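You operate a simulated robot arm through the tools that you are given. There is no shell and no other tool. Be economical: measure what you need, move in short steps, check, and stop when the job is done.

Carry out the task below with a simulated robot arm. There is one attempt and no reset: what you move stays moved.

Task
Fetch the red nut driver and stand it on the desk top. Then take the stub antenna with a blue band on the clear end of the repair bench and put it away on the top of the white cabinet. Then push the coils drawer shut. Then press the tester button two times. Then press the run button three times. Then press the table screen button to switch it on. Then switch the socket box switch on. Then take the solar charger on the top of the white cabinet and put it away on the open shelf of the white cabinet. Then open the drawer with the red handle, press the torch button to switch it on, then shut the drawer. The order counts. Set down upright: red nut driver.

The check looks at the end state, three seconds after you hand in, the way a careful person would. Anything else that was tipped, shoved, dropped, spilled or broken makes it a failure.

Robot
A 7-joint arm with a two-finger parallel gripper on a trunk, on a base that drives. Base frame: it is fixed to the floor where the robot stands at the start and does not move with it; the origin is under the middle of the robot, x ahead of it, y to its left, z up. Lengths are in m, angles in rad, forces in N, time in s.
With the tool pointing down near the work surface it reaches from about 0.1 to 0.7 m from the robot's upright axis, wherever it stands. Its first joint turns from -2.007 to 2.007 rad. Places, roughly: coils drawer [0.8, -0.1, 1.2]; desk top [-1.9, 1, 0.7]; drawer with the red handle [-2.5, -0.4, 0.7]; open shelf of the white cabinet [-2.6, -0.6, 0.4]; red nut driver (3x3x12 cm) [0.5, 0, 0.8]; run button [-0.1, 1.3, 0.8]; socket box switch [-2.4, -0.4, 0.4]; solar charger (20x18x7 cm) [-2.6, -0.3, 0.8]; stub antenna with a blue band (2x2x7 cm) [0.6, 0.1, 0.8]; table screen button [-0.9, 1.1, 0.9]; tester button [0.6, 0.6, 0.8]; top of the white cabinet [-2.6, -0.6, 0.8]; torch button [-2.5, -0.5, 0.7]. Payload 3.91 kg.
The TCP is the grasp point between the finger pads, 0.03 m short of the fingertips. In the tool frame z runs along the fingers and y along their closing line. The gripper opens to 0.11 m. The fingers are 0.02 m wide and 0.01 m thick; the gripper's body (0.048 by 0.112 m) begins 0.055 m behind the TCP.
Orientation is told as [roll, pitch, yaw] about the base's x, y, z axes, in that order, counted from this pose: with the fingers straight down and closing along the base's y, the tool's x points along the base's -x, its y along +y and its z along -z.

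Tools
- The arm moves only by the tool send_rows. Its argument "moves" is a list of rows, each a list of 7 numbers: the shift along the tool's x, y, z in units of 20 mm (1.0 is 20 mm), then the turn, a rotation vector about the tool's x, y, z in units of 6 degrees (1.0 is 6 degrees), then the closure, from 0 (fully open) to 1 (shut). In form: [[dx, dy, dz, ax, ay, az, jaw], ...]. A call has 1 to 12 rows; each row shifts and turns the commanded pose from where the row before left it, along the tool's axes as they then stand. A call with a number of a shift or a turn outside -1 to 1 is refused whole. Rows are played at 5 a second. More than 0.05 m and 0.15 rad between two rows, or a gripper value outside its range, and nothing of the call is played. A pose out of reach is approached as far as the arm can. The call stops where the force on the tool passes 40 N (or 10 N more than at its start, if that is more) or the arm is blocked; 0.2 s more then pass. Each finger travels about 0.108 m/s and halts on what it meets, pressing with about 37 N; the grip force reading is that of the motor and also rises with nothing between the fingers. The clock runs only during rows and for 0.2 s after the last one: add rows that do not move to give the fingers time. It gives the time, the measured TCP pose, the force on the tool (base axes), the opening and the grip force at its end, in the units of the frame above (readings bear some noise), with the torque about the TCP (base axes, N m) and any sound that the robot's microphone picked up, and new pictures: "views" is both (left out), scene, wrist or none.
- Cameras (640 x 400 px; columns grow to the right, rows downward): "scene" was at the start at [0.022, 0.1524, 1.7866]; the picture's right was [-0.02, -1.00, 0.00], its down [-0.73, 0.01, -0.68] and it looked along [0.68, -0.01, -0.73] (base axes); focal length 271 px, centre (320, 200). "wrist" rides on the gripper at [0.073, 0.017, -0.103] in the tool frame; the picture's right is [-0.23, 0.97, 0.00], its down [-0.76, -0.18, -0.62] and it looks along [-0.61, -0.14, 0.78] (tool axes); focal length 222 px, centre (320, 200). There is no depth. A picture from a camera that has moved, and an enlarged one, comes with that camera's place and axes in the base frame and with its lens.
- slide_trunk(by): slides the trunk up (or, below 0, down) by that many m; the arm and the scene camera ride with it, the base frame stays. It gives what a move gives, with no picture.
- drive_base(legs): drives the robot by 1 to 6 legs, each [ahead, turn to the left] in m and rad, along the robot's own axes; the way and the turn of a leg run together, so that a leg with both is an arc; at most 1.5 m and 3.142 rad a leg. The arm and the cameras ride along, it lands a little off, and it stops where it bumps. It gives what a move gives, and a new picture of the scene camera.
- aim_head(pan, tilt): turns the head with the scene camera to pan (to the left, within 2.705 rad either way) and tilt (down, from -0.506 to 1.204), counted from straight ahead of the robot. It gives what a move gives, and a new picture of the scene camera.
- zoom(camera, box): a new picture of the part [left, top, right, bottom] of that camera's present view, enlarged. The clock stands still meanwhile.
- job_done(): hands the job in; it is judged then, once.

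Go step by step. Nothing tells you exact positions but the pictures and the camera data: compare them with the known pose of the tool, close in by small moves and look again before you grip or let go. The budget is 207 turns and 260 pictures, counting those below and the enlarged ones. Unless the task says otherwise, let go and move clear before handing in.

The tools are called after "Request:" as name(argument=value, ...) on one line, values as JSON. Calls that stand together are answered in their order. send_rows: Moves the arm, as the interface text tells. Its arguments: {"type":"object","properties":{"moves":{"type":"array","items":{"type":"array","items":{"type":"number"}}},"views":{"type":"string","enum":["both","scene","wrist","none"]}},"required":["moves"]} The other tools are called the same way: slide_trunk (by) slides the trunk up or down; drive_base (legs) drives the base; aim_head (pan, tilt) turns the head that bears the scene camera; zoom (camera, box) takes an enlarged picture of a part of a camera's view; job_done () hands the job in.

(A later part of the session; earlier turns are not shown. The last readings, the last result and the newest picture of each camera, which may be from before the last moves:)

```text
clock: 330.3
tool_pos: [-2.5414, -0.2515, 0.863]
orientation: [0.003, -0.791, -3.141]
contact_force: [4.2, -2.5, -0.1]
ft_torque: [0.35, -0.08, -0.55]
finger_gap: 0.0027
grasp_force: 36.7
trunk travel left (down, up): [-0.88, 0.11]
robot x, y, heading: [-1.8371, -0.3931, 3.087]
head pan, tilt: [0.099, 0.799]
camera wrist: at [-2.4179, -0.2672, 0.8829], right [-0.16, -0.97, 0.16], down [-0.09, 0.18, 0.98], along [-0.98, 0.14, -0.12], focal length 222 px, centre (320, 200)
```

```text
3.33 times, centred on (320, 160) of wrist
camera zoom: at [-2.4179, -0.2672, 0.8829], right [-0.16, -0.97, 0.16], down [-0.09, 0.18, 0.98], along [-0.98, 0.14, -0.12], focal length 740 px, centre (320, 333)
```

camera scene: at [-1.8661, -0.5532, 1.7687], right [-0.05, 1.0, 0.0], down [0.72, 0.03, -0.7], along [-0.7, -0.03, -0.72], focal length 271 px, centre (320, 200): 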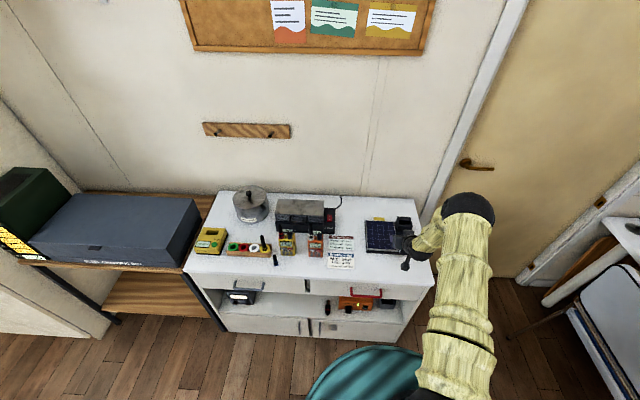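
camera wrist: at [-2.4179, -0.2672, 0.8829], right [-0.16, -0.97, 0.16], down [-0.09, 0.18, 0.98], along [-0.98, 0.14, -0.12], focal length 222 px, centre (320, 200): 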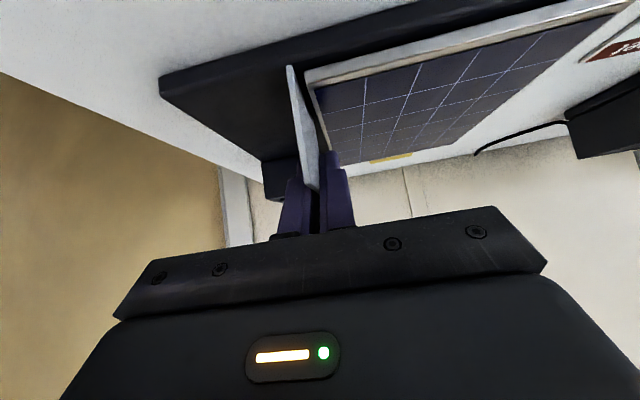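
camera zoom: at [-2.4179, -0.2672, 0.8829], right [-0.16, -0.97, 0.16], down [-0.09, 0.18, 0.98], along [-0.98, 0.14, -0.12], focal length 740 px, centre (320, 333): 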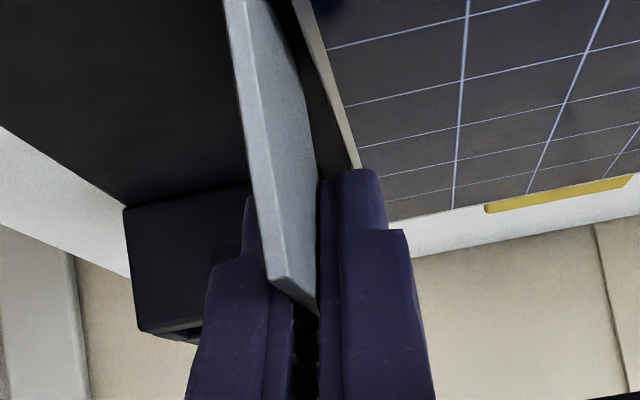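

Gripped on the thin fin. I'll lift 3 cm and check how it hangs.

Request:
slide_trunk(by=0.03)

Request:
send_rows(moves=[[0, 0, 0, 0, 0, 0, 1]])

Request:
zoom(camera="scene", box=[340, 190, 450, 280])

```text
clock: 331.1
tool_pos: [-2.5426, -0.2517, 0.8898]
orientation: [0.004, -0.788, -3.141]
contact_force: [0.6, 0.2, -9.6]
ft_torque: [0.28, -0.52, 0.03]
finger_gap: 0.0031
grasp_force: 37.3
trunk travel left (down, up): [-0.91, 0.08]
robot x, y, heading: [-1.8356, -0.3948, 3.084]
head pan, tilt: [0.099, 0.799]
```

```text
clock: 331.5
tool_pos: [-2.5427, -0.2511, 0.8916]
orientation: [0.003, -0.79, -3.142]
contact_force: [-0.3, -0.2, -8.9]
ft_torque: [0.28, -0.54, -0.01]
finger_gap: 0.003
grasp_force: 37.3
trunk travel left (down, up): [-0.91, 0.08]
robot x, y, heading: [-1.8363, -0.3971, 3.088]
head pan, tilt: [0.099, 0.799]
camera scene: at [-1.8675, -0.553, 1.7986], right [-0.05, 1.0, 0.0], down [0.72, 0.03, -0.7], along [-0.7, -0.03, -0.72], focal length 271 px, centre (320, 200)
camera wrist: at [-2.4192, -0.2669, 0.912], right [-0.16, -0.97, 0.16], down [-0.09, 0.18, 0.98], along [-0.98, 0.14, -0.12], focal length 222 px, centre (320, 200)
```

scene: 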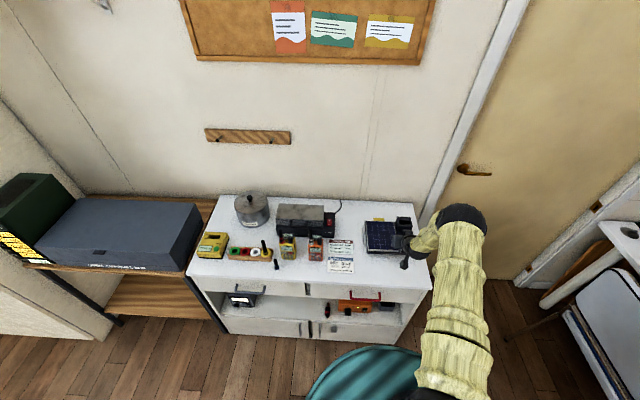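
wrist: 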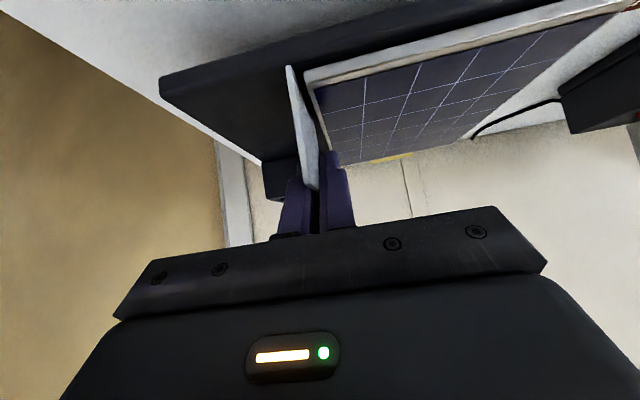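

```text
4.44 times, centred on (395, 235) of scene
camera zoom: at [-1.8675, -0.553, 1.7986], right [-0.05, 1.0, 0.0], down [0.72, 0.03, -0.7], along [-0.7, -0.03, -0.72], focal length 1204 px, centre (-13, 44)
```

zoom: 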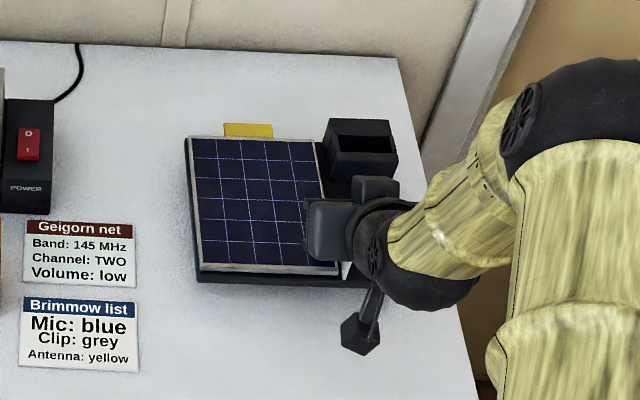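

It hangs level (about 0.9 kg) on the fin. I'll lift fully, back straight out, and shift the base sideways to line up with the shelf's free middle (charger centre y≈-0.735).

Request:
slide_trunk(by=0.08)

Request:
drive_base(legs=[[-0.39, 0]])

Request:
drive_base(legs=[[0, -0.904], [-0.55, 0], [0, 0.904]])

```text
clock: 332.6
tool_pos: [-2.5426, -0.2515, 0.972]
orientation: [0.003, -0.788, -3.142]
contact_force: [0.1, 0.4, -9.9]
ft_torque: [0.31, -0.45, -0.01]
finger_gap: 0.003
grasp_force: 36.8
trunk travel left (down, up): [-0.99, 0.0]
robot x, y, heading: [-1.837, -0.3954, 3.09]
head pan, tilt: [0.099, 0.799]
```

```text
clock: 335.4
tool_pos: [-2.1554, -0.2702, 0.9739]
orientation: [0.003, -0.792, 3.138]
contact_force: [1.0, -0.3, -7.9]
ft_torque: [0.26, -0.49, 0.02]
finger_gap: 0.0028
grasp_force: 37.1
trunk travel left (down, up): [-0.99, 0.0]
robot x, y, heading: [-1.4518, -0.4158, 3.086]
head pan, tilt: [0.099, 0.799]
camera scene: at [-1.4799, -0.5742, 1.8786], right [-0.04, 1.0, 0.0], down [0.72, 0.03, -0.7], along [-0.7, -0.03, -0.72], focal length 271 px, centre (320, 200)
```

scene: 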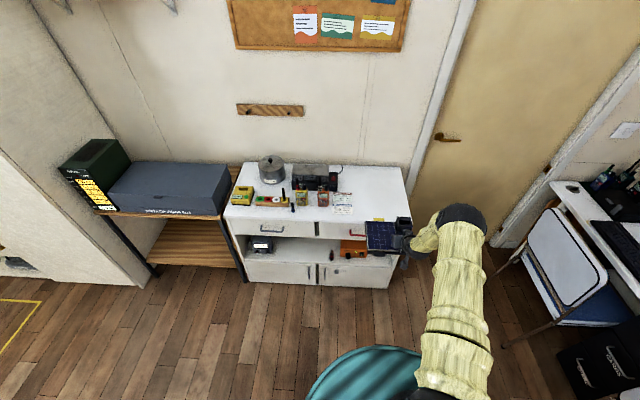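

```text
clock: 345.6
tool_pos: [-1.8342, -0.7056, 0.9715]
orientation: [0.003, -0.789, 3.113]
contact_force: [-0.8, -0.5, -9.9]
ft_torque: [0.26, -0.53, 0.02]
finger_gap: 0.003
grasp_force: 36.7
trunk travel left (down, up): [-0.99, 0.0]
robot x, y, heading: [-1.1372, -0.8702, 3.059]
head pan, tilt: [0.099, 0.799]
camera scene: at [-1.1691, -1.028, 1.8786], right [-0.02, 1.0, 0.0], down [0.72, 0.01, -0.7], along [-0.7, -0.01, -0.72], focal length 271 px, centre (320, 200)
```

scene: 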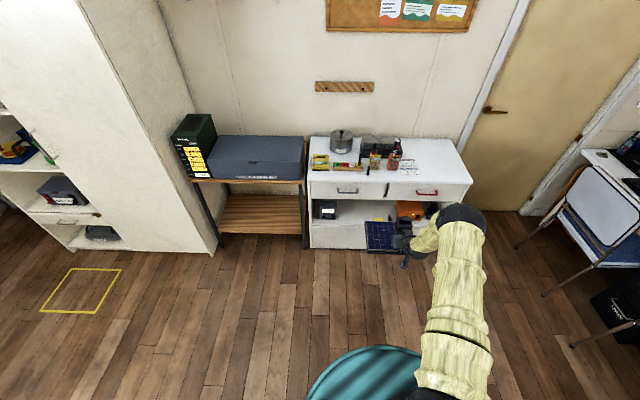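

Well placed. I'll correct the heading slightly and lower to shelf height in front of the cabinet.

Request:
drive_base(legs=[[0, 0.028]])

Request:
slide_trunk(by=-0.4)

Request:
slide_trunk(by=-0.11)

Request:
aim_head(pan=0.1, tilt=0.65)

Request:
zoom(camera="scene", box=[290, 110, 490, 260])

```text
clock: 346.4
tool_pos: [-1.8394, -0.7263, 0.9725]
orientation: [0.004, -0.79, 3.138]
contact_force: [0.0, -0.1, -9.0]
ft_torque: [0.29, -0.51, 0.01]
finger_gap: 0.0033
grasp_force: 37.8
trunk travel left (down, up): [-0.99, 0.0]
robot x, y, heading: [-1.1402, -0.8668, 3.087]
head pan, tilt: [0.099, 0.799]
camera scene: at [-1.1645, -1.0293, 1.8786], right [-0.04, 1.0, 0.0], down [0.72, 0.03, -0.7], along [-0.7, -0.03, -0.72], focal length 271 px, centre (320, 200)
```

scene: 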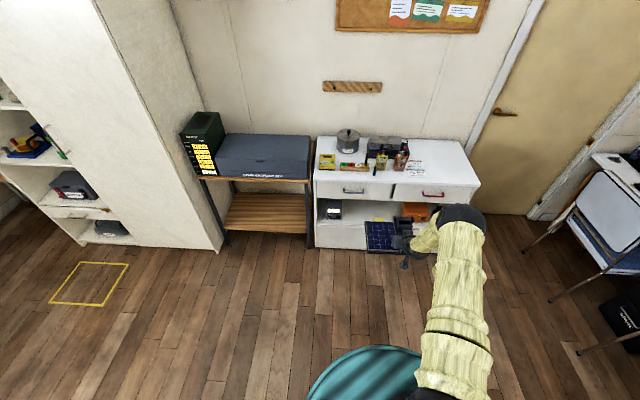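

```text
clock: 350.3
tool_pos: [-1.8383, -0.7261, 0.5716]
orientation: [0.001, -0.789, 3.139]
contact_force: [-0.8, 0.3, -9.7]
ft_torque: [0.27, -0.51, -0.04]
finger_gap: 0.0027
grasp_force: 36.5
trunk travel left (down, up): [-0.59, 0.4]
robot x, y, heading: [-1.136, -0.8723, 3.087]
head pan, tilt: [0.099, 0.799]
```

```text
clock: 351.7
tool_pos: [-1.8381, -0.7256, 0.4626]
orientation: [0.003, -0.788, 3.14]
contact_force: [0.2, -0.5, -8.9]
ft_torque: [0.27, -0.49, 0.01]
finger_gap: 0.0027
grasp_force: 36.5
trunk travel left (down, up): [-0.48, 0.51]
robot x, y, heading: [-1.1324, -0.8714, 3.089]
head pan, tilt: [0.099, 0.799]
```

```text
clock: 352.4
tool_pos: [-1.8386, -0.7264, 0.4613]
orientation: [0.004, -0.788, 3.14]
contact_force: [-0.1, 0.5, -8.9]
ft_torque: [0.28, -0.51, 0.02]
finger_gap: 0.0029
grasp_force: 37.1
trunk travel left (down, up): [-0.48, 0.51]
robot x, y, heading: [-1.135, -0.8721, 3.084]
head pan, tilt: [0.099, 0.649]
camera scene: at [-1.1701, -1.0292, 1.3812], right [-0.04, 1.0, 0.0], down [0.61, 0.03, -0.8], along [-0.79, -0.04, -0.61], focal length 271 px, centre (320, 200)
```

scene: 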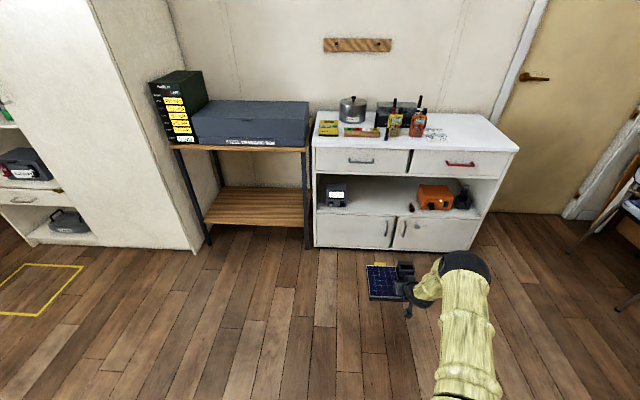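

```text
2.67 times, centred on (390, 185) of scene
camera zoom: at [-1.1701, -1.0292, 1.3812], right [-0.04, 1.0, 0.0], down [0.61, 0.03, -0.8], along [-0.79, -0.04, -0.61], focal length 722 px, centre (133, 240)
```

zoom: 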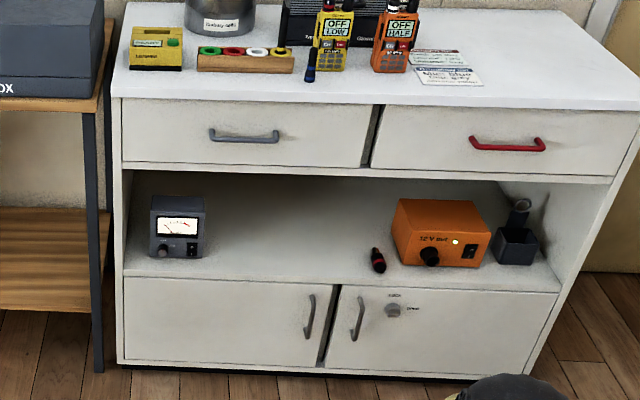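

The shelf gap runs from y≈-0.93 to -0.57 and I'm lined up at its middle. Driving forward in stages.

Request:
drive_base(legs=[[0.38, 0]])

Request:
zoom(camera="scene", box=[280, 140, 480, 290])

Request:
send_rows(moves=[[0, 0, 0, 0, 0, 0, 1]], views="wrist")

```text
clock: 355.2
tool_pos: [-2.23, -0.6966, 0.4606]
orientation: [0.004, -0.786, 3.133]
contact_force: [-0.9, -0.2, -9.4]
ft_torque: [0.3, -0.5, 0.02]
finger_gap: 0.0031
grasp_force: 36.4
trunk travel left (down, up): [-0.48, 0.51]
robot x, y, heading: [-1.5287, -0.843, 3.074]
head pan, tilt: [0.099, 0.649]
camera scene: at [-1.5648, -1.0054, 1.3812], right [-0.04, 1.0, 0.0], down [0.61, 0.02, -0.8], along [-0.8, -0.03, -0.61], focal length 271 px, centre (320, 200)
```

scene: 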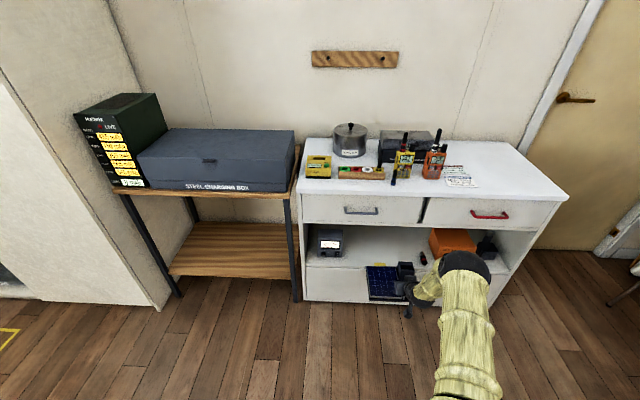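

```text
2.67 times, centred on (380, 215) of scene
camera zoom: at [-1.5648, -1.0054, 1.3812], right [-0.04, 1.0, 0.0], down [0.61, 0.02, -0.8], along [-0.8, -0.03, -0.61], focal length 722 px, centre (160, 160)
```

zoom: 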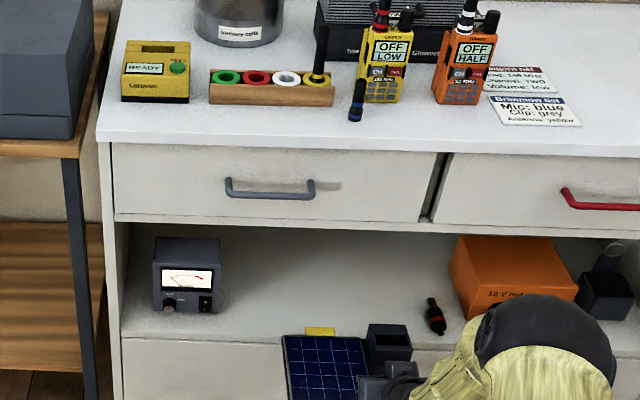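

```text
clock: 355.6
tool_pos: [-2.2293, -0.6972, 0.4589]
orientation: [0.003, -0.784, 3.132]
contact_force: [0.5, 0.1, -9.3]
ft_torque: [0.27, -0.52, 0.01]
finger_gap: 0.0029
grasp_force: 36.9
trunk travel left (down, up): [-0.48, 0.51]
robot x, y, heading: [-1.5323, -0.8484, 3.082]
head pan, tilt: [0.099, 0.649]
camera wrist: at [-2.1057, -0.7129, 0.481], right [-0.17, -0.97, 0.16], down [-0.1, 0.18, 0.98], along [-0.98, 0.15, -0.12], focal length 222 px, centre (320, 200)
```

wrist: 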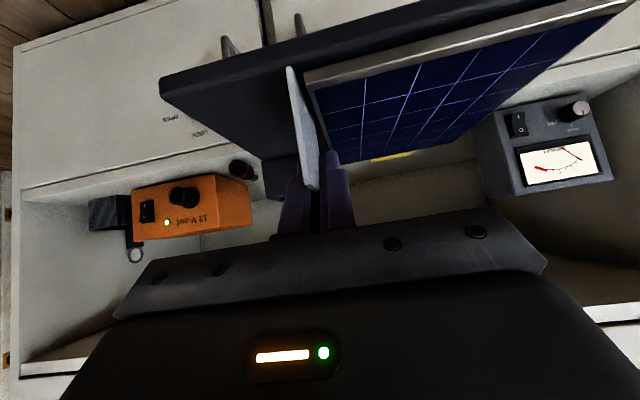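

Request:
drive_base(legs=[[0.12, 0]])

Request:
zoom(camera="scene", box=[290, 190, 450, 310])

Request:
send_rows(moves=[[0, 0, 0, 0, 0, 0, 1]], views="wrist")

```text
clock: 356.9
tool_pos: [-2.3497, -0.6875, 0.4612]
orientation: [0.003, -0.786, 3.13]
contact_force: [0.1, -0.2, -9.5]
ft_torque: [0.29, -0.5, -0.01]
finger_gap: 0.003
grasp_force: 37.3
trunk travel left (down, up): [-0.48, 0.51]
robot x, y, heading: [-1.6479, -0.8386, 3.081]
head pan, tilt: [0.099, 0.649]
camera scene: at [-1.686, -0.9975, 1.3812], right [-0.03, 1.0, 0.0], down [0.61, 0.02, -0.8], along [-0.8, -0.03, -0.61], focal length 271 px, centre (320, 200)
```

scene: 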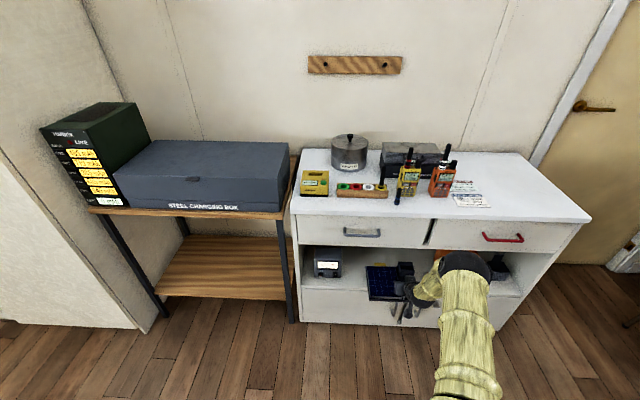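

```text
3.33 times, centred on (370, 250) of scene
camera zoom: at [-1.686, -0.9975, 1.3812], right [-0.03, 1.0, 0.0], down [0.61, 0.02, -0.8], along [-0.8, -0.03, -0.61], focal length 903 px, centre (153, 33)
```

zoom: 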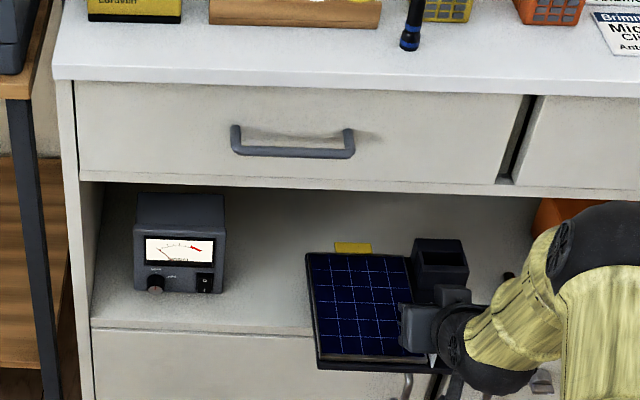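

```text
clock: 357.4
tool_pos: [-2.349, -0.6875, 0.4592]
orientation: [0.003, -0.784, 3.13]
contact_force: [1.2, -0.9, -9.9]
ft_torque: [0.23, -0.51, -0.02]
finger_gap: 0.0028
grasp_force: 37.6
trunk travel left (down, up): [-0.48, 0.51]
robot x, y, heading: [-1.6477, -0.8363, 3.081]
head pan, tilt: [0.099, 0.649]
camera wrist: at [-2.2263, -0.7043, 0.4808], right [-0.17, -0.97, 0.16], down [-0.1, 0.18, 0.98], along [-0.98, 0.15, -0.13], focal length 222 px, centre (320, 200)
```

wrist: 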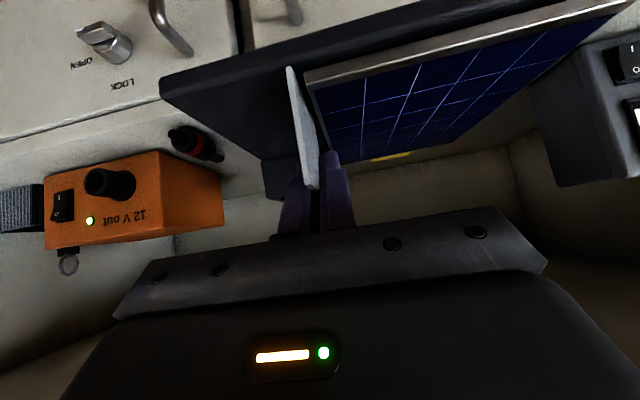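

Request:
drive_base(legs=[[0.065, 0]])

Request:
zoom(camera="scene", box=[290, 190, 510, 340])

```text
clock: 358.4
tool_pos: [-2.4137, -0.6826, 0.4617]
orientation: [0.004, -0.787, 3.129]
contact_force: [0.5, -1.0, -8.5]
ft_torque: [0.28, -0.52, -0.01]
finger_gap: 0.003
grasp_force: 37.3
trunk travel left (down, up): [-0.48, 0.51]
robot x, y, heading: [-1.7178, -0.8344, 3.076]
head pan, tilt: [0.099, 0.649]
camera scene: at [-1.7513, -0.9932, 1.3812], right [-0.03, 1.0, 0.0], down [0.61, 0.02, -0.8], along [-0.8, -0.03, -0.61], focal length 271 px, centre (320, 200)
```

scene: 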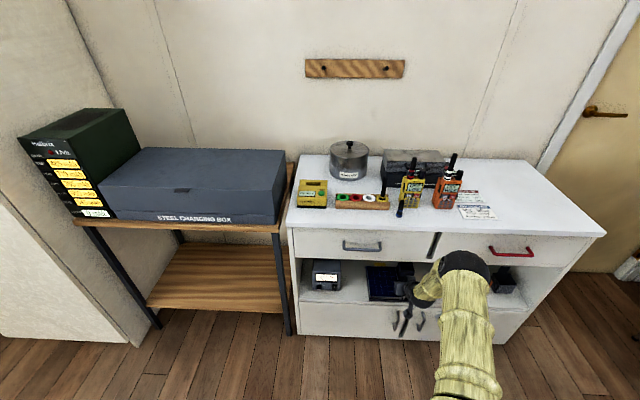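

```text
2.67 times, centred on (400, 265) of scene
camera zoom: at [-1.7513, -0.9932, 1.3812], right [-0.03, 1.0, 0.0], down [0.61, 0.02, -0.8], along [-0.8, -0.03, -0.61], focal length 722 px, centre (107, 27)
```

zoom: 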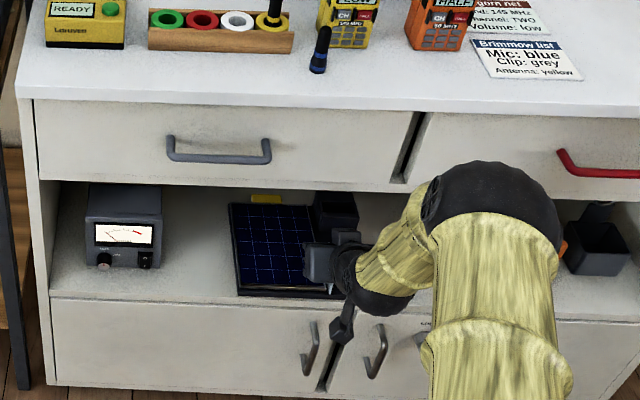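

Charger is over the shelf. I'll extend 3 cm more with the arm, then lower onto the shelf.

Request:
send_rows(moves=[[-0.53, 0, 0.53, 0, 0, 0, 1], [-0.53, 0, 0.53, 0, 0, 0, 1], [0.355, 0, 0.352, 0, 0, 0, 1], [0.355, 0, 0.352, 0, 0, 0, 1]])

Request:
zoom(camera="scene", box=[290, 190, 510, 340])

```text
clock: 359.4
tool_pos: [-2.4456, -0.6824, 0.4398]
orientation: [0.004, -0.784, 3.128]
contact_force: [0.1, -0.5, -8.6]
ft_torque: [0.26, -0.47, 0.0]
finger_gap: 0.0029
grasp_force: 36.9
trunk travel left (down, up): [-0.48, 0.51]
robot x, y, heading: [-1.7147, -0.8339, 3.074]
head pan, tilt: [0.099, 0.649]
camera scene: at [-1.7514, -0.9932, 1.3812], right [-0.03, 1.0, 0.0], down [0.61, 0.02, -0.8], along [-0.8, -0.03, -0.61], focal length 271 px, centre (320, 200)
camera wrist: at [-2.3219, -0.7004, 0.4609], right [-0.17, -0.97, 0.16], down [-0.1, 0.18, 0.98], along [-0.98, 0.15, -0.12], focal length 222 px, centre (320, 200)
```

scene: 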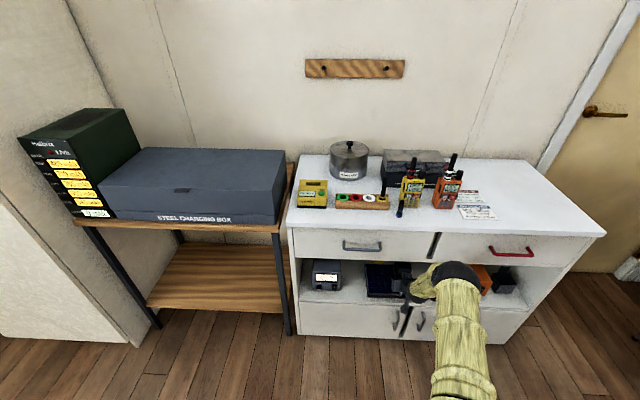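
wrist: 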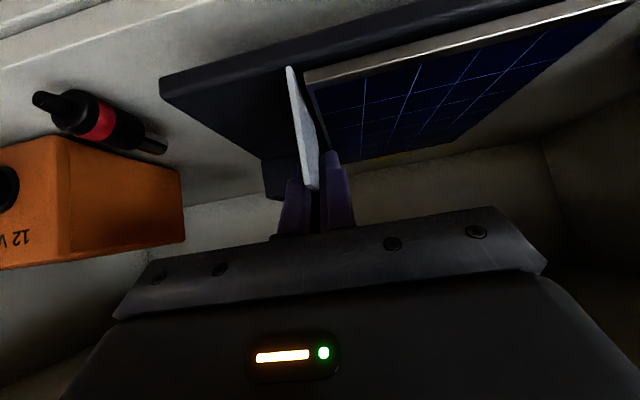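

```text
2.67 times, centred on (400, 265) of scene
camera zoom: at [-1.7514, -0.9932, 1.3812], right [-0.03, 1.0, 0.0], down [0.61, 0.02, -0.8], along [-0.8, -0.03, -0.61], focal length 722 px, centre (107, 27)
```

zoom: 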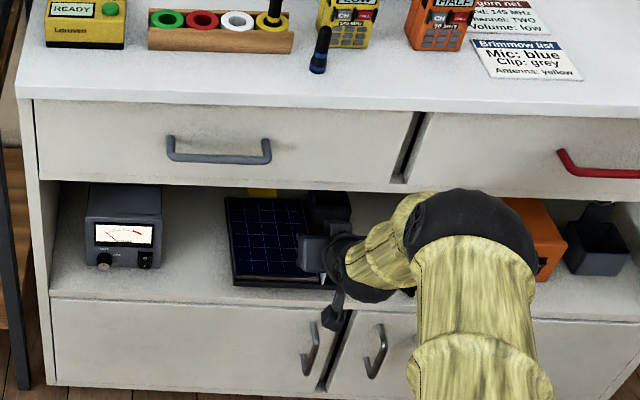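

Request:
send_rows(moves=[[0.177, 0, 0.176, 0, 0, 0, 1], [0.177, 0, 0.176, 0, 0, 0, 1], [0.107, 0, 0.106, 0, 0, 0, 1]], views="none")

```text
clock: 360.2
tool_pos: [-2.4444, -0.6829, 0.4278]
orientation: [0.003, -0.785, 3.128]
contact_force: [-0.4, 0.3, -9.3]
ft_torque: [0.25, -0.5, 0.0]
finger_gap: 0.0026
grasp_force: 36.7
trunk travel left (down, up): [-0.48, 0.51]
robot x, y, heading: [-1.7158, -0.8346, 3.076]
head pan, tilt: [0.099, 0.649]
```

Request:
send_rows(moves=[[0.107, 0, 0.106, 0, 0, 0, 1], [0.107, 0, 0.106, 0, 0, 0, 1]], views="none")

Request:
send_rows(moves=[[0.107, 0, 0.106, 0, 0, 0, 1], [0.07, 0, 0.07, 0, 0, 0, 1]], views="none")

```text
clock: 360.8
tool_pos: [-2.4428, -0.6832, 0.4211]
orientation: [0.004, -0.785, 3.129]
contact_force: [0.9, -0.2, -10.4]
ft_torque: [0.25, -0.5, 0.06]
finger_gap: 0.0031
grasp_force: 37.2
trunk travel left (down, up): [-0.48, 0.51]
robot x, y, heading: [-1.7169, -0.8331, 3.076]
head pan, tilt: [0.099, 0.649]
```

```text
clock: 361.4
tool_pos: [-2.4435, -0.6818, 0.4186]
orientation: [0.001, -0.789, 3.129]
contact_force: [5.1, 0.8, -2.4]
ft_torque: [0.16, 0.13, 0.07]
finger_gap: 0.0027
grasp_force: 36.5
trunk travel left (down, up): [-0.48, 0.51]
robot x, y, heading: [-1.7095, -0.8361, 3.076]
head pan, tilt: [0.099, 0.649]
```

Touching down. A little more so it seats, then check.

Request:
send_rows(moves=[[0.06, 0, 0.06, 0, 0, 0, 1], [0, 0, 0, 0, 0, 0, 1]])

Request:
zoom(camera="scene", box=[330, 240, 450, 320])

```text
clock: 362.0
tool_pos: [-2.4452, -0.6823, 0.418]
orientation: [0.001, -0.79, 3.128]
contact_force: [14.2, 1.2, 10.5]
ft_torque: [0.1, 1.13, 0.13]
finger_gap: 0.0026
grasp_force: 36.8
trunk travel left (down, up): [-0.48, 0.51]
robot x, y, heading: [-1.7131, -0.8344, 3.073]
head pan, tilt: [0.099, 0.649]
camera scene: at [-1.748, -0.9936, 1.3814], right [-0.03, 1.0, 0.0], down [0.6, 0.02, -0.8], along [-0.8, -0.03, -0.6], focal length 271 px, centre (320, 200)
camera wrist: at [-2.3211, -0.6987, 0.4376], right [-0.17, -0.97, 0.16], down [-0.09, 0.18, 0.98], along [-0.98, 0.15, -0.12], focal length 222 px, centre (320, 200)
```

scene: 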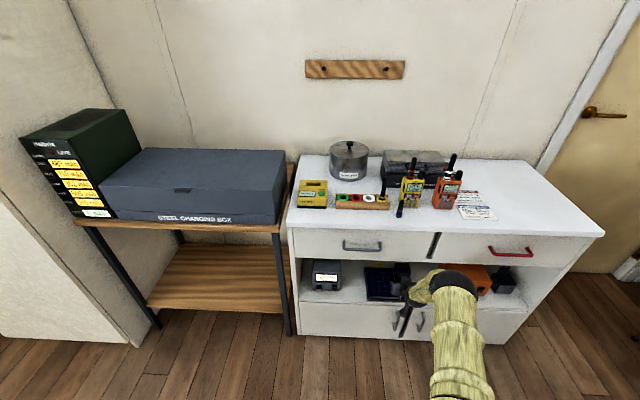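
wrist: 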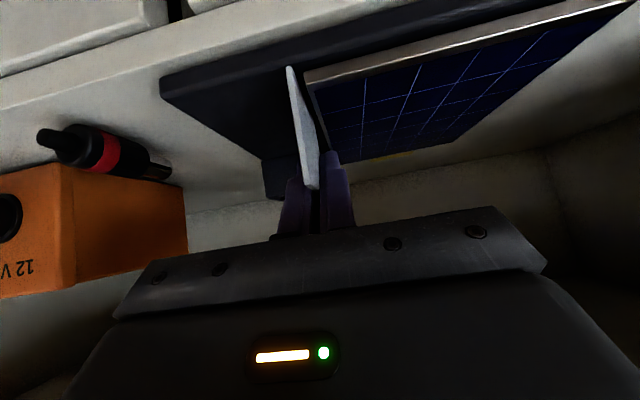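

```text
5.00 times, centred on (390, 280) of scene
camera zoom: at [-1.748, -0.9936, 1.3814], right [-0.03, 1.0, 0.0], down [0.6, 0.02, -0.8], along [-0.8, -0.03, -0.6], focal length 1354 px, centre (-30, -200)
```

zoom: 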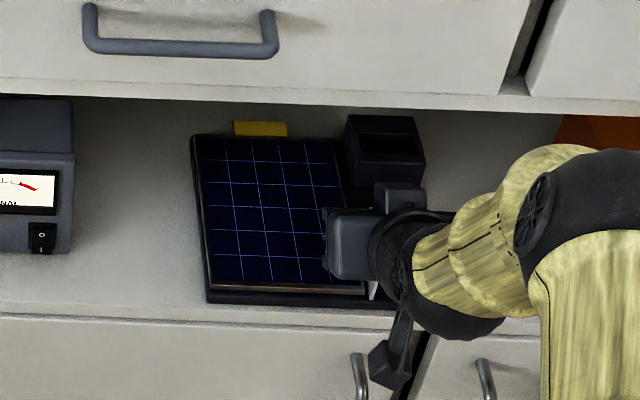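

The charger sits flat and fully inside the shelf. Easing off and releasing.

Request:
send_rows(moves=[[-0.05, 0, -0.05, 0, 0, 0, 1], [0, 0, 0, 0, 0, 0, 0.9], [0, 0, 0, 0, 0, 0, 0.75], [0, 0, 0, 0, 0, 0, 0.6], [0, 0, 0, 0, 0, 0, 0.55], [0, 0, 0, 0, 0, 0, 0.55]], views="wrist")

```text
clock: 363.4
tool_pos: [-2.4451, -0.6829, 0.4176]
orientation: [0.003, -0.787, 3.13]
contact_force: [0.3, 0.7, 0.3]
ft_torque: [-0.04, -0.02, 0.03]
finger_gap: 0.0494
grasp_force: 0.2
trunk travel left (down, up): [-0.48, 0.51]
robot x, y, heading: [-1.7118, -0.8363, 3.077]
head pan, tilt: [0.099, 0.649]
camera wrist: at [-2.3215, -0.6991, 0.4377], right [-0.17, -0.97, 0.16], down [-0.09, 0.18, 0.98], along [-0.98, 0.15, -0.12], focal length 222 px, centre (320, 200)
```

wrist: 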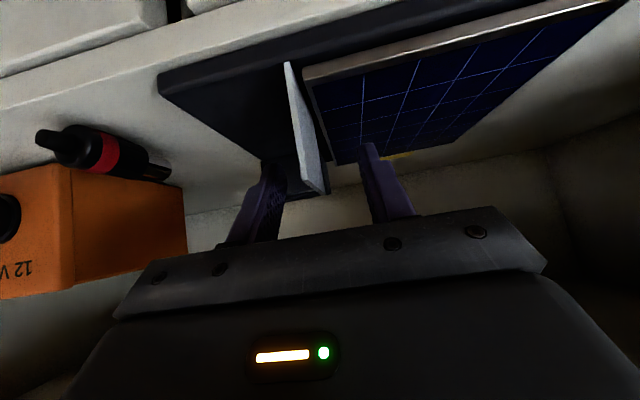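

Request:
send_rows(moves=[[0, 0, -1, 0, 0, 0, 0.55], [0, 0, -1, 0, 0, 0, 0.55], [0, 0, -1, 0, 0, 0, 0.55], [0, 0, -1, 0, 0, 0, 0.55]], views="none")

Request:
drive_base(legs=[[-0.35, 0]])

Request:
zoom(camera="scene", box=[280, 120, 520, 300])

```text
clock: 364.4
tool_pos: [-2.387, -0.6819, 0.4754]
orientation: [0.002, -0.786, 3.131]
contact_force: [0.0, -0.2, 0.7]
ft_torque: [-0.01, -0.02, 0.01]
finger_gap: 0.0496
grasp_force: 0.0
trunk travel left (down, up): [-0.48, 0.51]
robot x, y, heading: [-1.7138, -0.8373, 3.075]
head pan, tilt: [0.099, 0.649]
```

```text
clock: 366.9
tool_pos: [-2.0497, -0.713, 0.4733]
orientation: [0.002, -0.787, -3.142]
contact_force: [-0.3, 0.0, -0.1]
ft_torque: [-0.01, 0.04, 0.01]
finger_gap: 0.0492
grasp_force: 0.1
trunk travel left (down, up): [-0.48, 0.51]
robot x, y, heading: [-1.3721, -0.8555, 3.09]
head pan, tilt: [0.099, 0.649]
camera scene: at [-1.4091, -1.0143, 1.3812], right [-0.05, 1.0, 0.0], down [0.6, 0.03, -0.8], along [-0.8, -0.04, -0.6], focal length 271 px, centre (320, 200)
```

scene: 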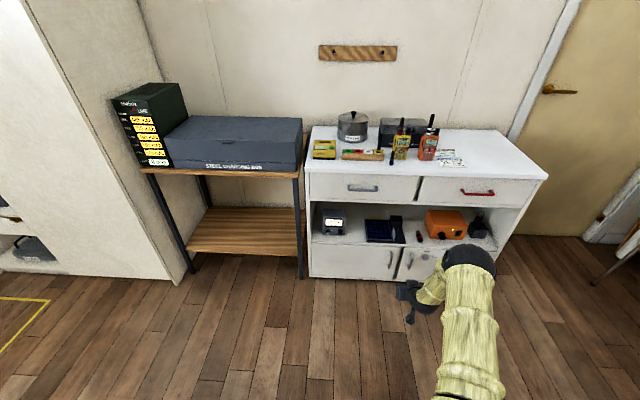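

```text
2.22 times, centred on (400, 210) of scene
camera zoom: at [-1.4091, -1.0143, 1.3812], right [-0.05, 1.0, 0.0], down [0.6, 0.03, -0.8], along [-0.8, -0.04, -0.6], focal length 602 px, centre (142, 178)
```

zoom: 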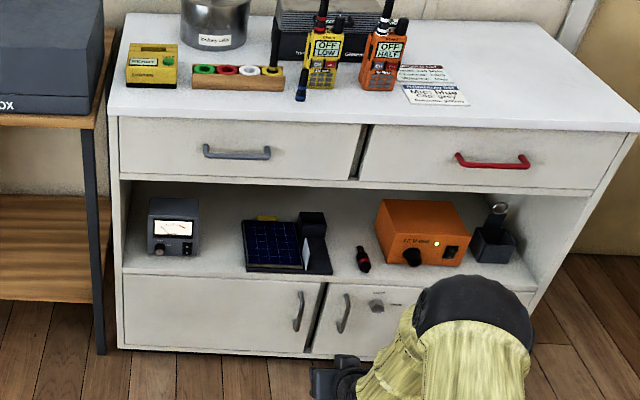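

The charger sits neatly on the open shelf. Next is the drawer with the red handle (bar near y≈-0.40, z≈0.72). I'll raise and reposition the base in front of it.

Request:
slide_trunk(by=0.25)

Request:
drive_base(legs=[[0, -1.106], [0.443, 0], [0, 1.106]])

Request:
zoom(camera="scene", box=[300, 130, 440, 240])

```text
clock: 369.5
tool_pos: [-2.0506, -0.7117, 0.7251]
orientation: [0.002, -0.789, -3.142]
contact_force: [-0.5, 0.1, -0.2]
ft_torque: [-0.06, 0.01, 0.01]
finger_gap: 0.0495
grasp_force: 0.1
trunk travel left (down, up): [-0.73, 0.26]
robot x, y, heading: [-1.3767, -0.8557, 3.091]
head pan, tilt: [0.099, 0.649]
```

```text
clock: 380.7
tool_pos: [-2.2139, -0.2549, 0.7243]
orientation: [0.003, -0.788, 3.093]
contact_force: [0.0, -0.4, -0.9]
ft_torque: [0.02, -0.02, 0.01]
finger_gap: 0.0494
grasp_force: 0.0
trunk travel left (down, up): [-0.73, 0.26]
robot x, y, heading: [-1.5466, -0.4268, 3.043]
head pan, tilt: [0.099, 0.649]
camera scene: at [-1.5887, -0.5867, 1.6312], right [0.0, 1.0, 0.0], down [0.6, 0.0, -0.8], along [-0.8, 0.0, -0.6], focal length 271 px, centre (320, 200)
```

scene: 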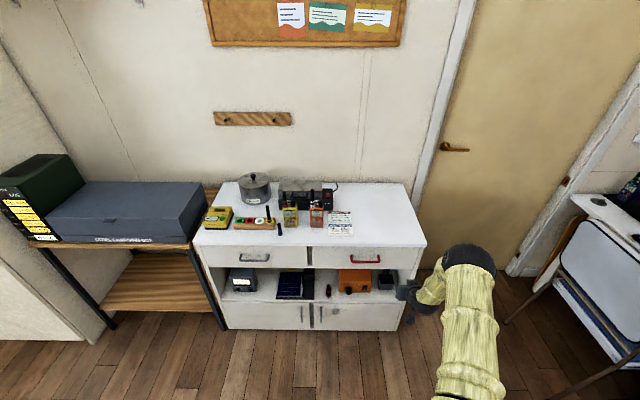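

```text
3.64 times, centred on (370, 185) of scene
camera zoom: at [-1.5887, -0.5867, 1.6312], right [0.0, 1.0, 0.0], down [0.6, 0.0, -0.8], along [-0.8, 0.0, -0.6], focal length 985 px, centre (138, 254)
```

zoom: 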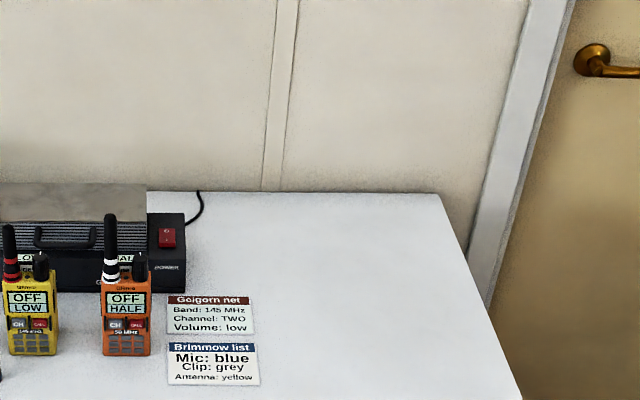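

Request:
send_rows(moves=[[0, 0.86, 0, 0, -0.93, 0, 0.2], [0, 0.86, 0, 0, -0.93, 0, 0.2], [0, 0.86, 0, 0, -0.93, 0, 0.2], [0, 0.86, 0, 0, -0.93, 0, 0.2], [0, 0.86, 0, 0, -0.93, 0, 0.2], [0, 0.86, 0, 0, -0.93, 0, 0.2], [0, 0.86, 0, 0, -0.93, 0, 0.2], [0, 0.86, 0, 0, -0.93, 0, 0.2]], views="none")

Request:
send_rows(moves=[[0, 0, 0, 0, 0, 1, 0.2], [0, 0, 0, 0, 0, 1, 0.2], [0, 0, 0, 0, 0, 1, 0.2], [0, 0, 0, 0, 0, 1, 0.2], [0, 0, 0, 0, 0, 1, 0.2], [0, 0, 0, 0, 0, 1, 0.2], [0, 0, 0, 0, 0, 1, 0.2], [0, 0, 0, 0, 0, 1, 0.2], [0, 0, 0, 0, 0, 1, 0.2], [0, 0, 0, 0, 0, 1, 0.2], [0, 0, 0, 0, 0, 1, 0.2], [0, 0, 0, 0, 0, 1, 0.2]], views="none")

Request:
send_rows(moves=[[0, 0, 0, 0, 0, 1, 0.2], [0, 0, 0, 0, 0, 1, 0.2], [0, 0, 0, 0, 0, 1, 0.2]])

```text
clock: 382.5
tool_pos: [-2.2214, -0.3921, 0.7234]
orientation: [0.434, -1.568, 2.662]
contact_force: [-0.5, -0.1, -0.4]
ft_torque: [-0.03, 0.02, 0.0]
finger_gap: 0.088
grasp_force: 0.0
trunk travel left (down, up): [-0.73, 0.26]
robot x, y, heading: [-1.5484, -0.4283, 3.039]
head pan, tilt: [0.099, 0.649]
```

```text
clock: 385.1
tool_pos: [-2.2212, -0.3918, 0.726]
orientation: [1.566, -0.31, 1.527]
contact_force: [0.8, -0.9, -0.1]
ft_torque: [-0.02, -0.01, -0.01]
finger_gap: 0.088
grasp_force: 0.1
trunk travel left (down, up): [-0.73, 0.26]
robot x, y, heading: [-1.5477, -0.4296, 3.04]
head pan, tilt: [0.099, 0.649]
```

```text
clock: 385.9
tool_pos: [-2.2203, -0.3908, 0.724]
orientation: [1.567, 0.005, 1.526]
contact_force: [-0.5, -0.8, 0.2]
ft_torque: [0.0, 0.01, 0.04]
finger_gap: 0.0882
grasp_force: 0.1
trunk travel left (down, up): [-0.73, 0.26]
robot x, y, heading: [-1.5494, -0.426, 3.036]
head pan, tilt: [0.099, 0.649]
camera scene: at [-1.5887, -0.5866, 1.6313], right [0.0, 1.0, 0.0], down [0.6, 0.0, -0.8], along [-0.8, 0.0, -0.6], focal length 271 px, centre (320, 200)
camera wrist: at [-2.1227, -0.4672, 0.7408], right [0.01, 0.23, 0.97], down [0.66, 0.73, -0.18], along [-0.75, 0.64, -0.15], focal length 222 px, centre (320, 200)
```

scene: 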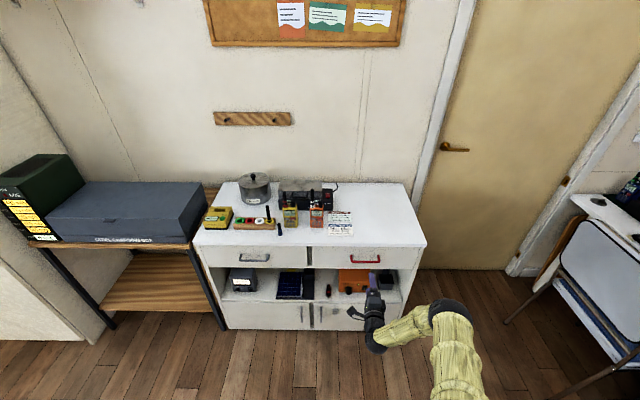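
wrist: 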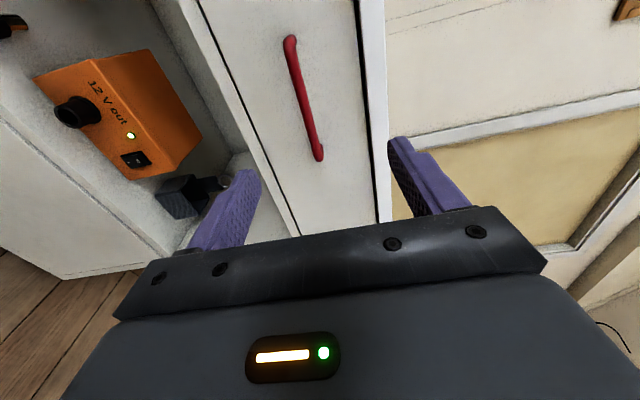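

The handle bar is at about y -0.39, z 0.709. I'll lower 1.5 cm and move toward it with the fingers above and below.

Request:
send_rows(moves=[[0, -0.4, 0, 0, 0, 0, 0.2], [0, -0.35, 0, 0, 0, 0, 0.3], [0, 0, 1, 0, 0, 0, 0.4], [0, 0, 1, 0, 0, 0, 0.4], [0, 0, 1, 0, 0, 0, 0.4], [0, 0, 1, 0, 0, 0, 0.4]], views="wrist")

Request:
zoom(camera="scene", box=[320, 220, 430, 300])

```text
clock: 387.3
tool_pos: [-2.3027, -0.3893, 0.7074]
orientation: [1.564, 0.003, 1.526]
contact_force: [-0.5, 0.7, -0.7]
ft_torque: [0.01, 0.01, 0.0]
finger_gap: 0.0659
grasp_force: 0.0
trunk travel left (down, up): [-0.73, 0.26]
robot x, y, heading: [-1.5467, -0.4301, 3.041]
head pan, tilt: [0.099, 0.649]
camera wrist: at [-2.2035, -0.4652, 0.7238], right [0.01, 0.23, 0.97], down [0.66, 0.73, -0.18], along [-0.75, 0.64, -0.15], focal length 222 px, centre (320, 200)
```

wrist: 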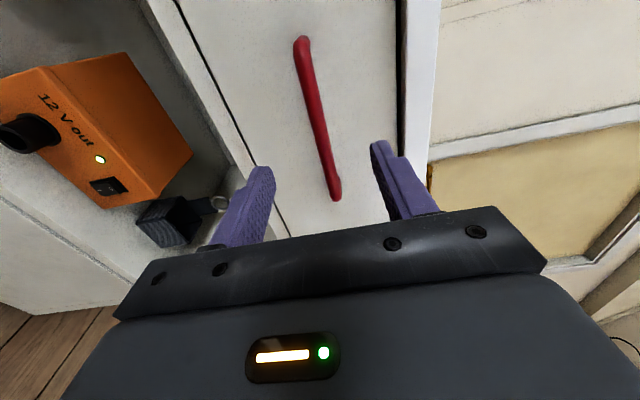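

```text
5.00 times, centred on (375, 260) of scene
camera zoom: at [-1.5889, -0.5868, 1.6312], right [0.0, 1.0, 0.0], down [0.6, 0.0, -0.8], along [-0.8, 0.0, -0.6], focal length 1354 px, centre (45, -100)
```

zoom: 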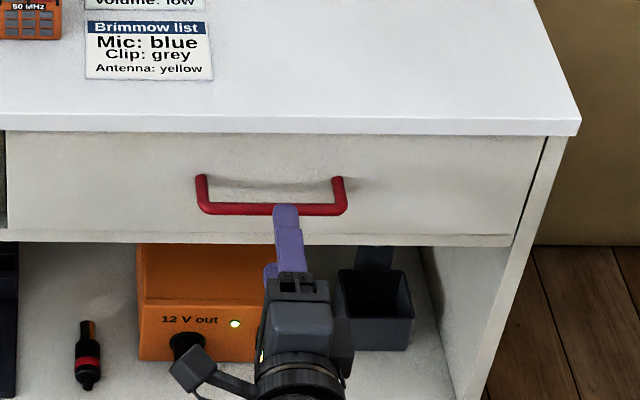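

Request:
send_rows(moves=[[0.4, 0, 1, 0, 0, 0, 0.4], [0, 0, 0.8, 0, 0, 0, 0.4], [0, 0, 0.6, 0, 0, 0, 0.4]], views="wrist")

Request:
zoom(camera="scene", box=[320, 220, 430, 300])

```text
clock: 388.1
tool_pos: [-2.3552, -0.3899, 0.717]
orientation: [1.581, -0.002, 1.521]
contact_force: [0.4, -0.4, 0.1]
ft_torque: [0.01, 0.0, -0.03]
finger_gap: 0.0662
grasp_force: 0.0
trunk travel left (down, up): [-0.73, 0.26]
robot x, y, heading: [-1.5491, -0.4293, 3.036]
head pan, tilt: [0.099, 0.649]
camera wrist: at [-2.2567, -0.4658, 0.7314], right [0.02, 0.22, 0.97], down [0.66, 0.73, -0.18], along [-0.75, 0.64, -0.13], focal length 222 px, centre (320, 200)
```

wrist: 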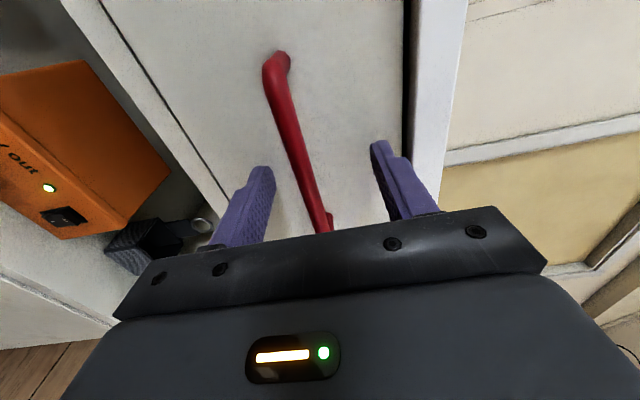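

```text
5.00 times, centred on (375, 260) of scene
camera zoom: at [-1.5886, -0.5865, 1.6313], right [0.0, 1.0, 0.0], down [0.6, 0.0, -0.8], along [-0.8, 0.0, -0.6], focal length 1354 px, centre (45, -100)
```

zoom: 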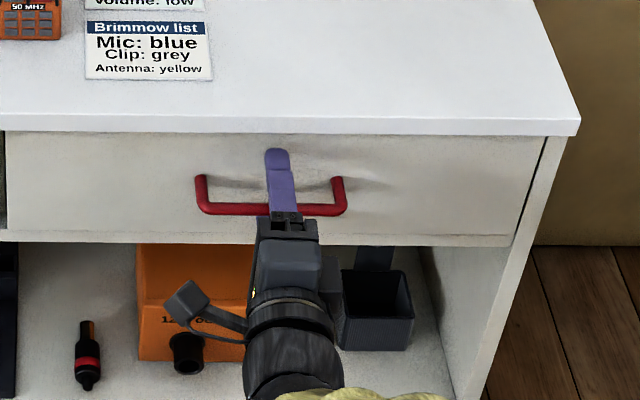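

The arm is near its reach limit (pose drifting up), so I'll retract 5 cm and drive the base 5 cm closer instead.

Request:
send_rows(moves=[[0, 0, -1, 0, 0, 0, 0.4], [0, 0, -1, 0, 0, 0, 0.4], [0, 0, -1, 0, 0, 0, 0.4], [0, 0, -0.5, 0, 0, 0, 0.4]], views="none")

Request:
drive_base(legs=[[0.07, 0]])

Request:
send_rows(moves=[[0, 0, 0, 0, 0, 0, 0.4]], views="wrist")

```text
clock: 389.1
tool_pos: [-2.2783, -0.3968, 0.7068]
orientation: [1.565, 0.002, 1.526]
contact_force: [1.0, -0.2, -0.7]
ft_torque: [0.01, 0.01, -0.02]
finger_gap: 0.0661
grasp_force: 0.1
trunk travel left (down, up): [-0.73, 0.26]
robot x, y, heading: [-1.5457, -0.4287, 3.042]
head pan, tilt: [0.099, 0.649]
```

```text
clock: 390.1
tool_pos: [-2.3483, -0.3883, 0.7068]
orientation: [1.566, 0.002, 1.524]
contact_force: [0.3, -0.3, -0.1]
ft_torque: [0.05, 0.02, 0.02]
finger_gap: 0.0661
grasp_force: 0.1
trunk travel left (down, up): [-0.73, 0.26]
robot x, y, heading: [-1.6159, -0.4237, 3.044]
head pan, tilt: [0.099, 0.649]
camera scene: at [-1.6573, -0.5796, 1.6312], right [0.0, 1.0, 0.0], down [0.61, 0.0, -0.8], along [-0.8, 0.0, -0.61], focal length 271 px, centre (320, 200)
```

scene: 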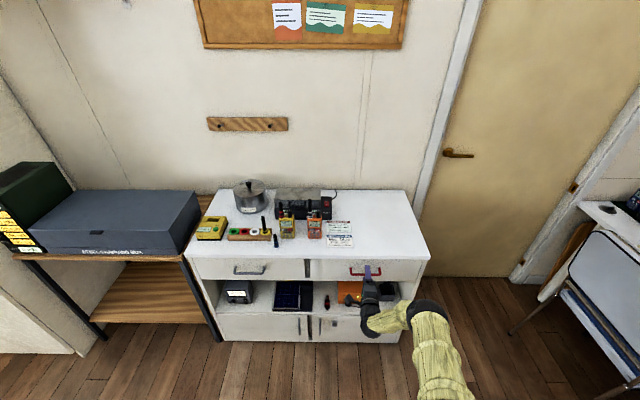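

```text
clock: 390.5
tool_pos: [-2.3478, -0.3881, 0.7081]
orientation: [1.565, 0.002, 1.524]
contact_force: [0.0, -0.3, 0.9]
ft_torque: [0.01, 0.01, -0.01]
finger_gap: 0.0659
grasp_force: 0.1
trunk travel left (down, up): [-0.73, 0.26]
robot x, y, heading: [-1.6118, -0.4266, 3.035]
head pan, tilt: [0.099, 0.649]
camera wrist: at [-2.2484, -0.4647, 0.7243], right [0.01, 0.23, 0.97], down [0.66, 0.73, -0.18], along [-0.75, 0.64, -0.15], focal length 222 px, centre (320, 200)
```

wrist: 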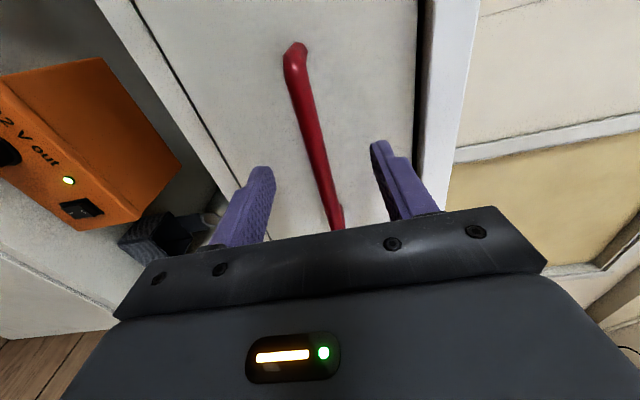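

The bar is centred. Moving 8 mm further and gripping.

Request:
send_rows(moves=[[0, 0, 0.4, 0, 0, 0, 0.4], [0, 0, 0, 0, 0, 0, 0.6], [0, 0, 0, 0, 0, 0, 0.8], [0, 0, 0, 0, 0, 0, 1], [0, 0, 0, 0, 0, 0, 1]], views="wrist")

```text
clock: 391.7
tool_pos: [-2.3535, -0.3879, 0.7099]
orientation: [1.572, 0.002, 1.523]
contact_force: [-1.3, 0.1, 8.8]
ft_torque: [0.16, 0.07, 0.0]
finger_gap: 0.0109
grasp_force: 45.2
trunk travel left (down, up): [-0.73, 0.26]
robot x, y, heading: [-1.6149, -0.4226, 3.039]
head pan, tilt: [0.099, 0.649]
camera wrist: at [-2.2564, -0.4631, 0.7258], right [0.01, 0.23, 0.97], down [0.66, 0.73, -0.18], along [-0.75, 0.64, -0.14], focal length 222 px, centre (320, 200)
```

wrist: 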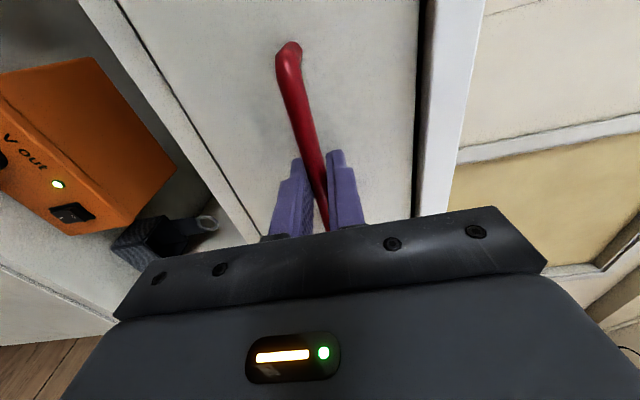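

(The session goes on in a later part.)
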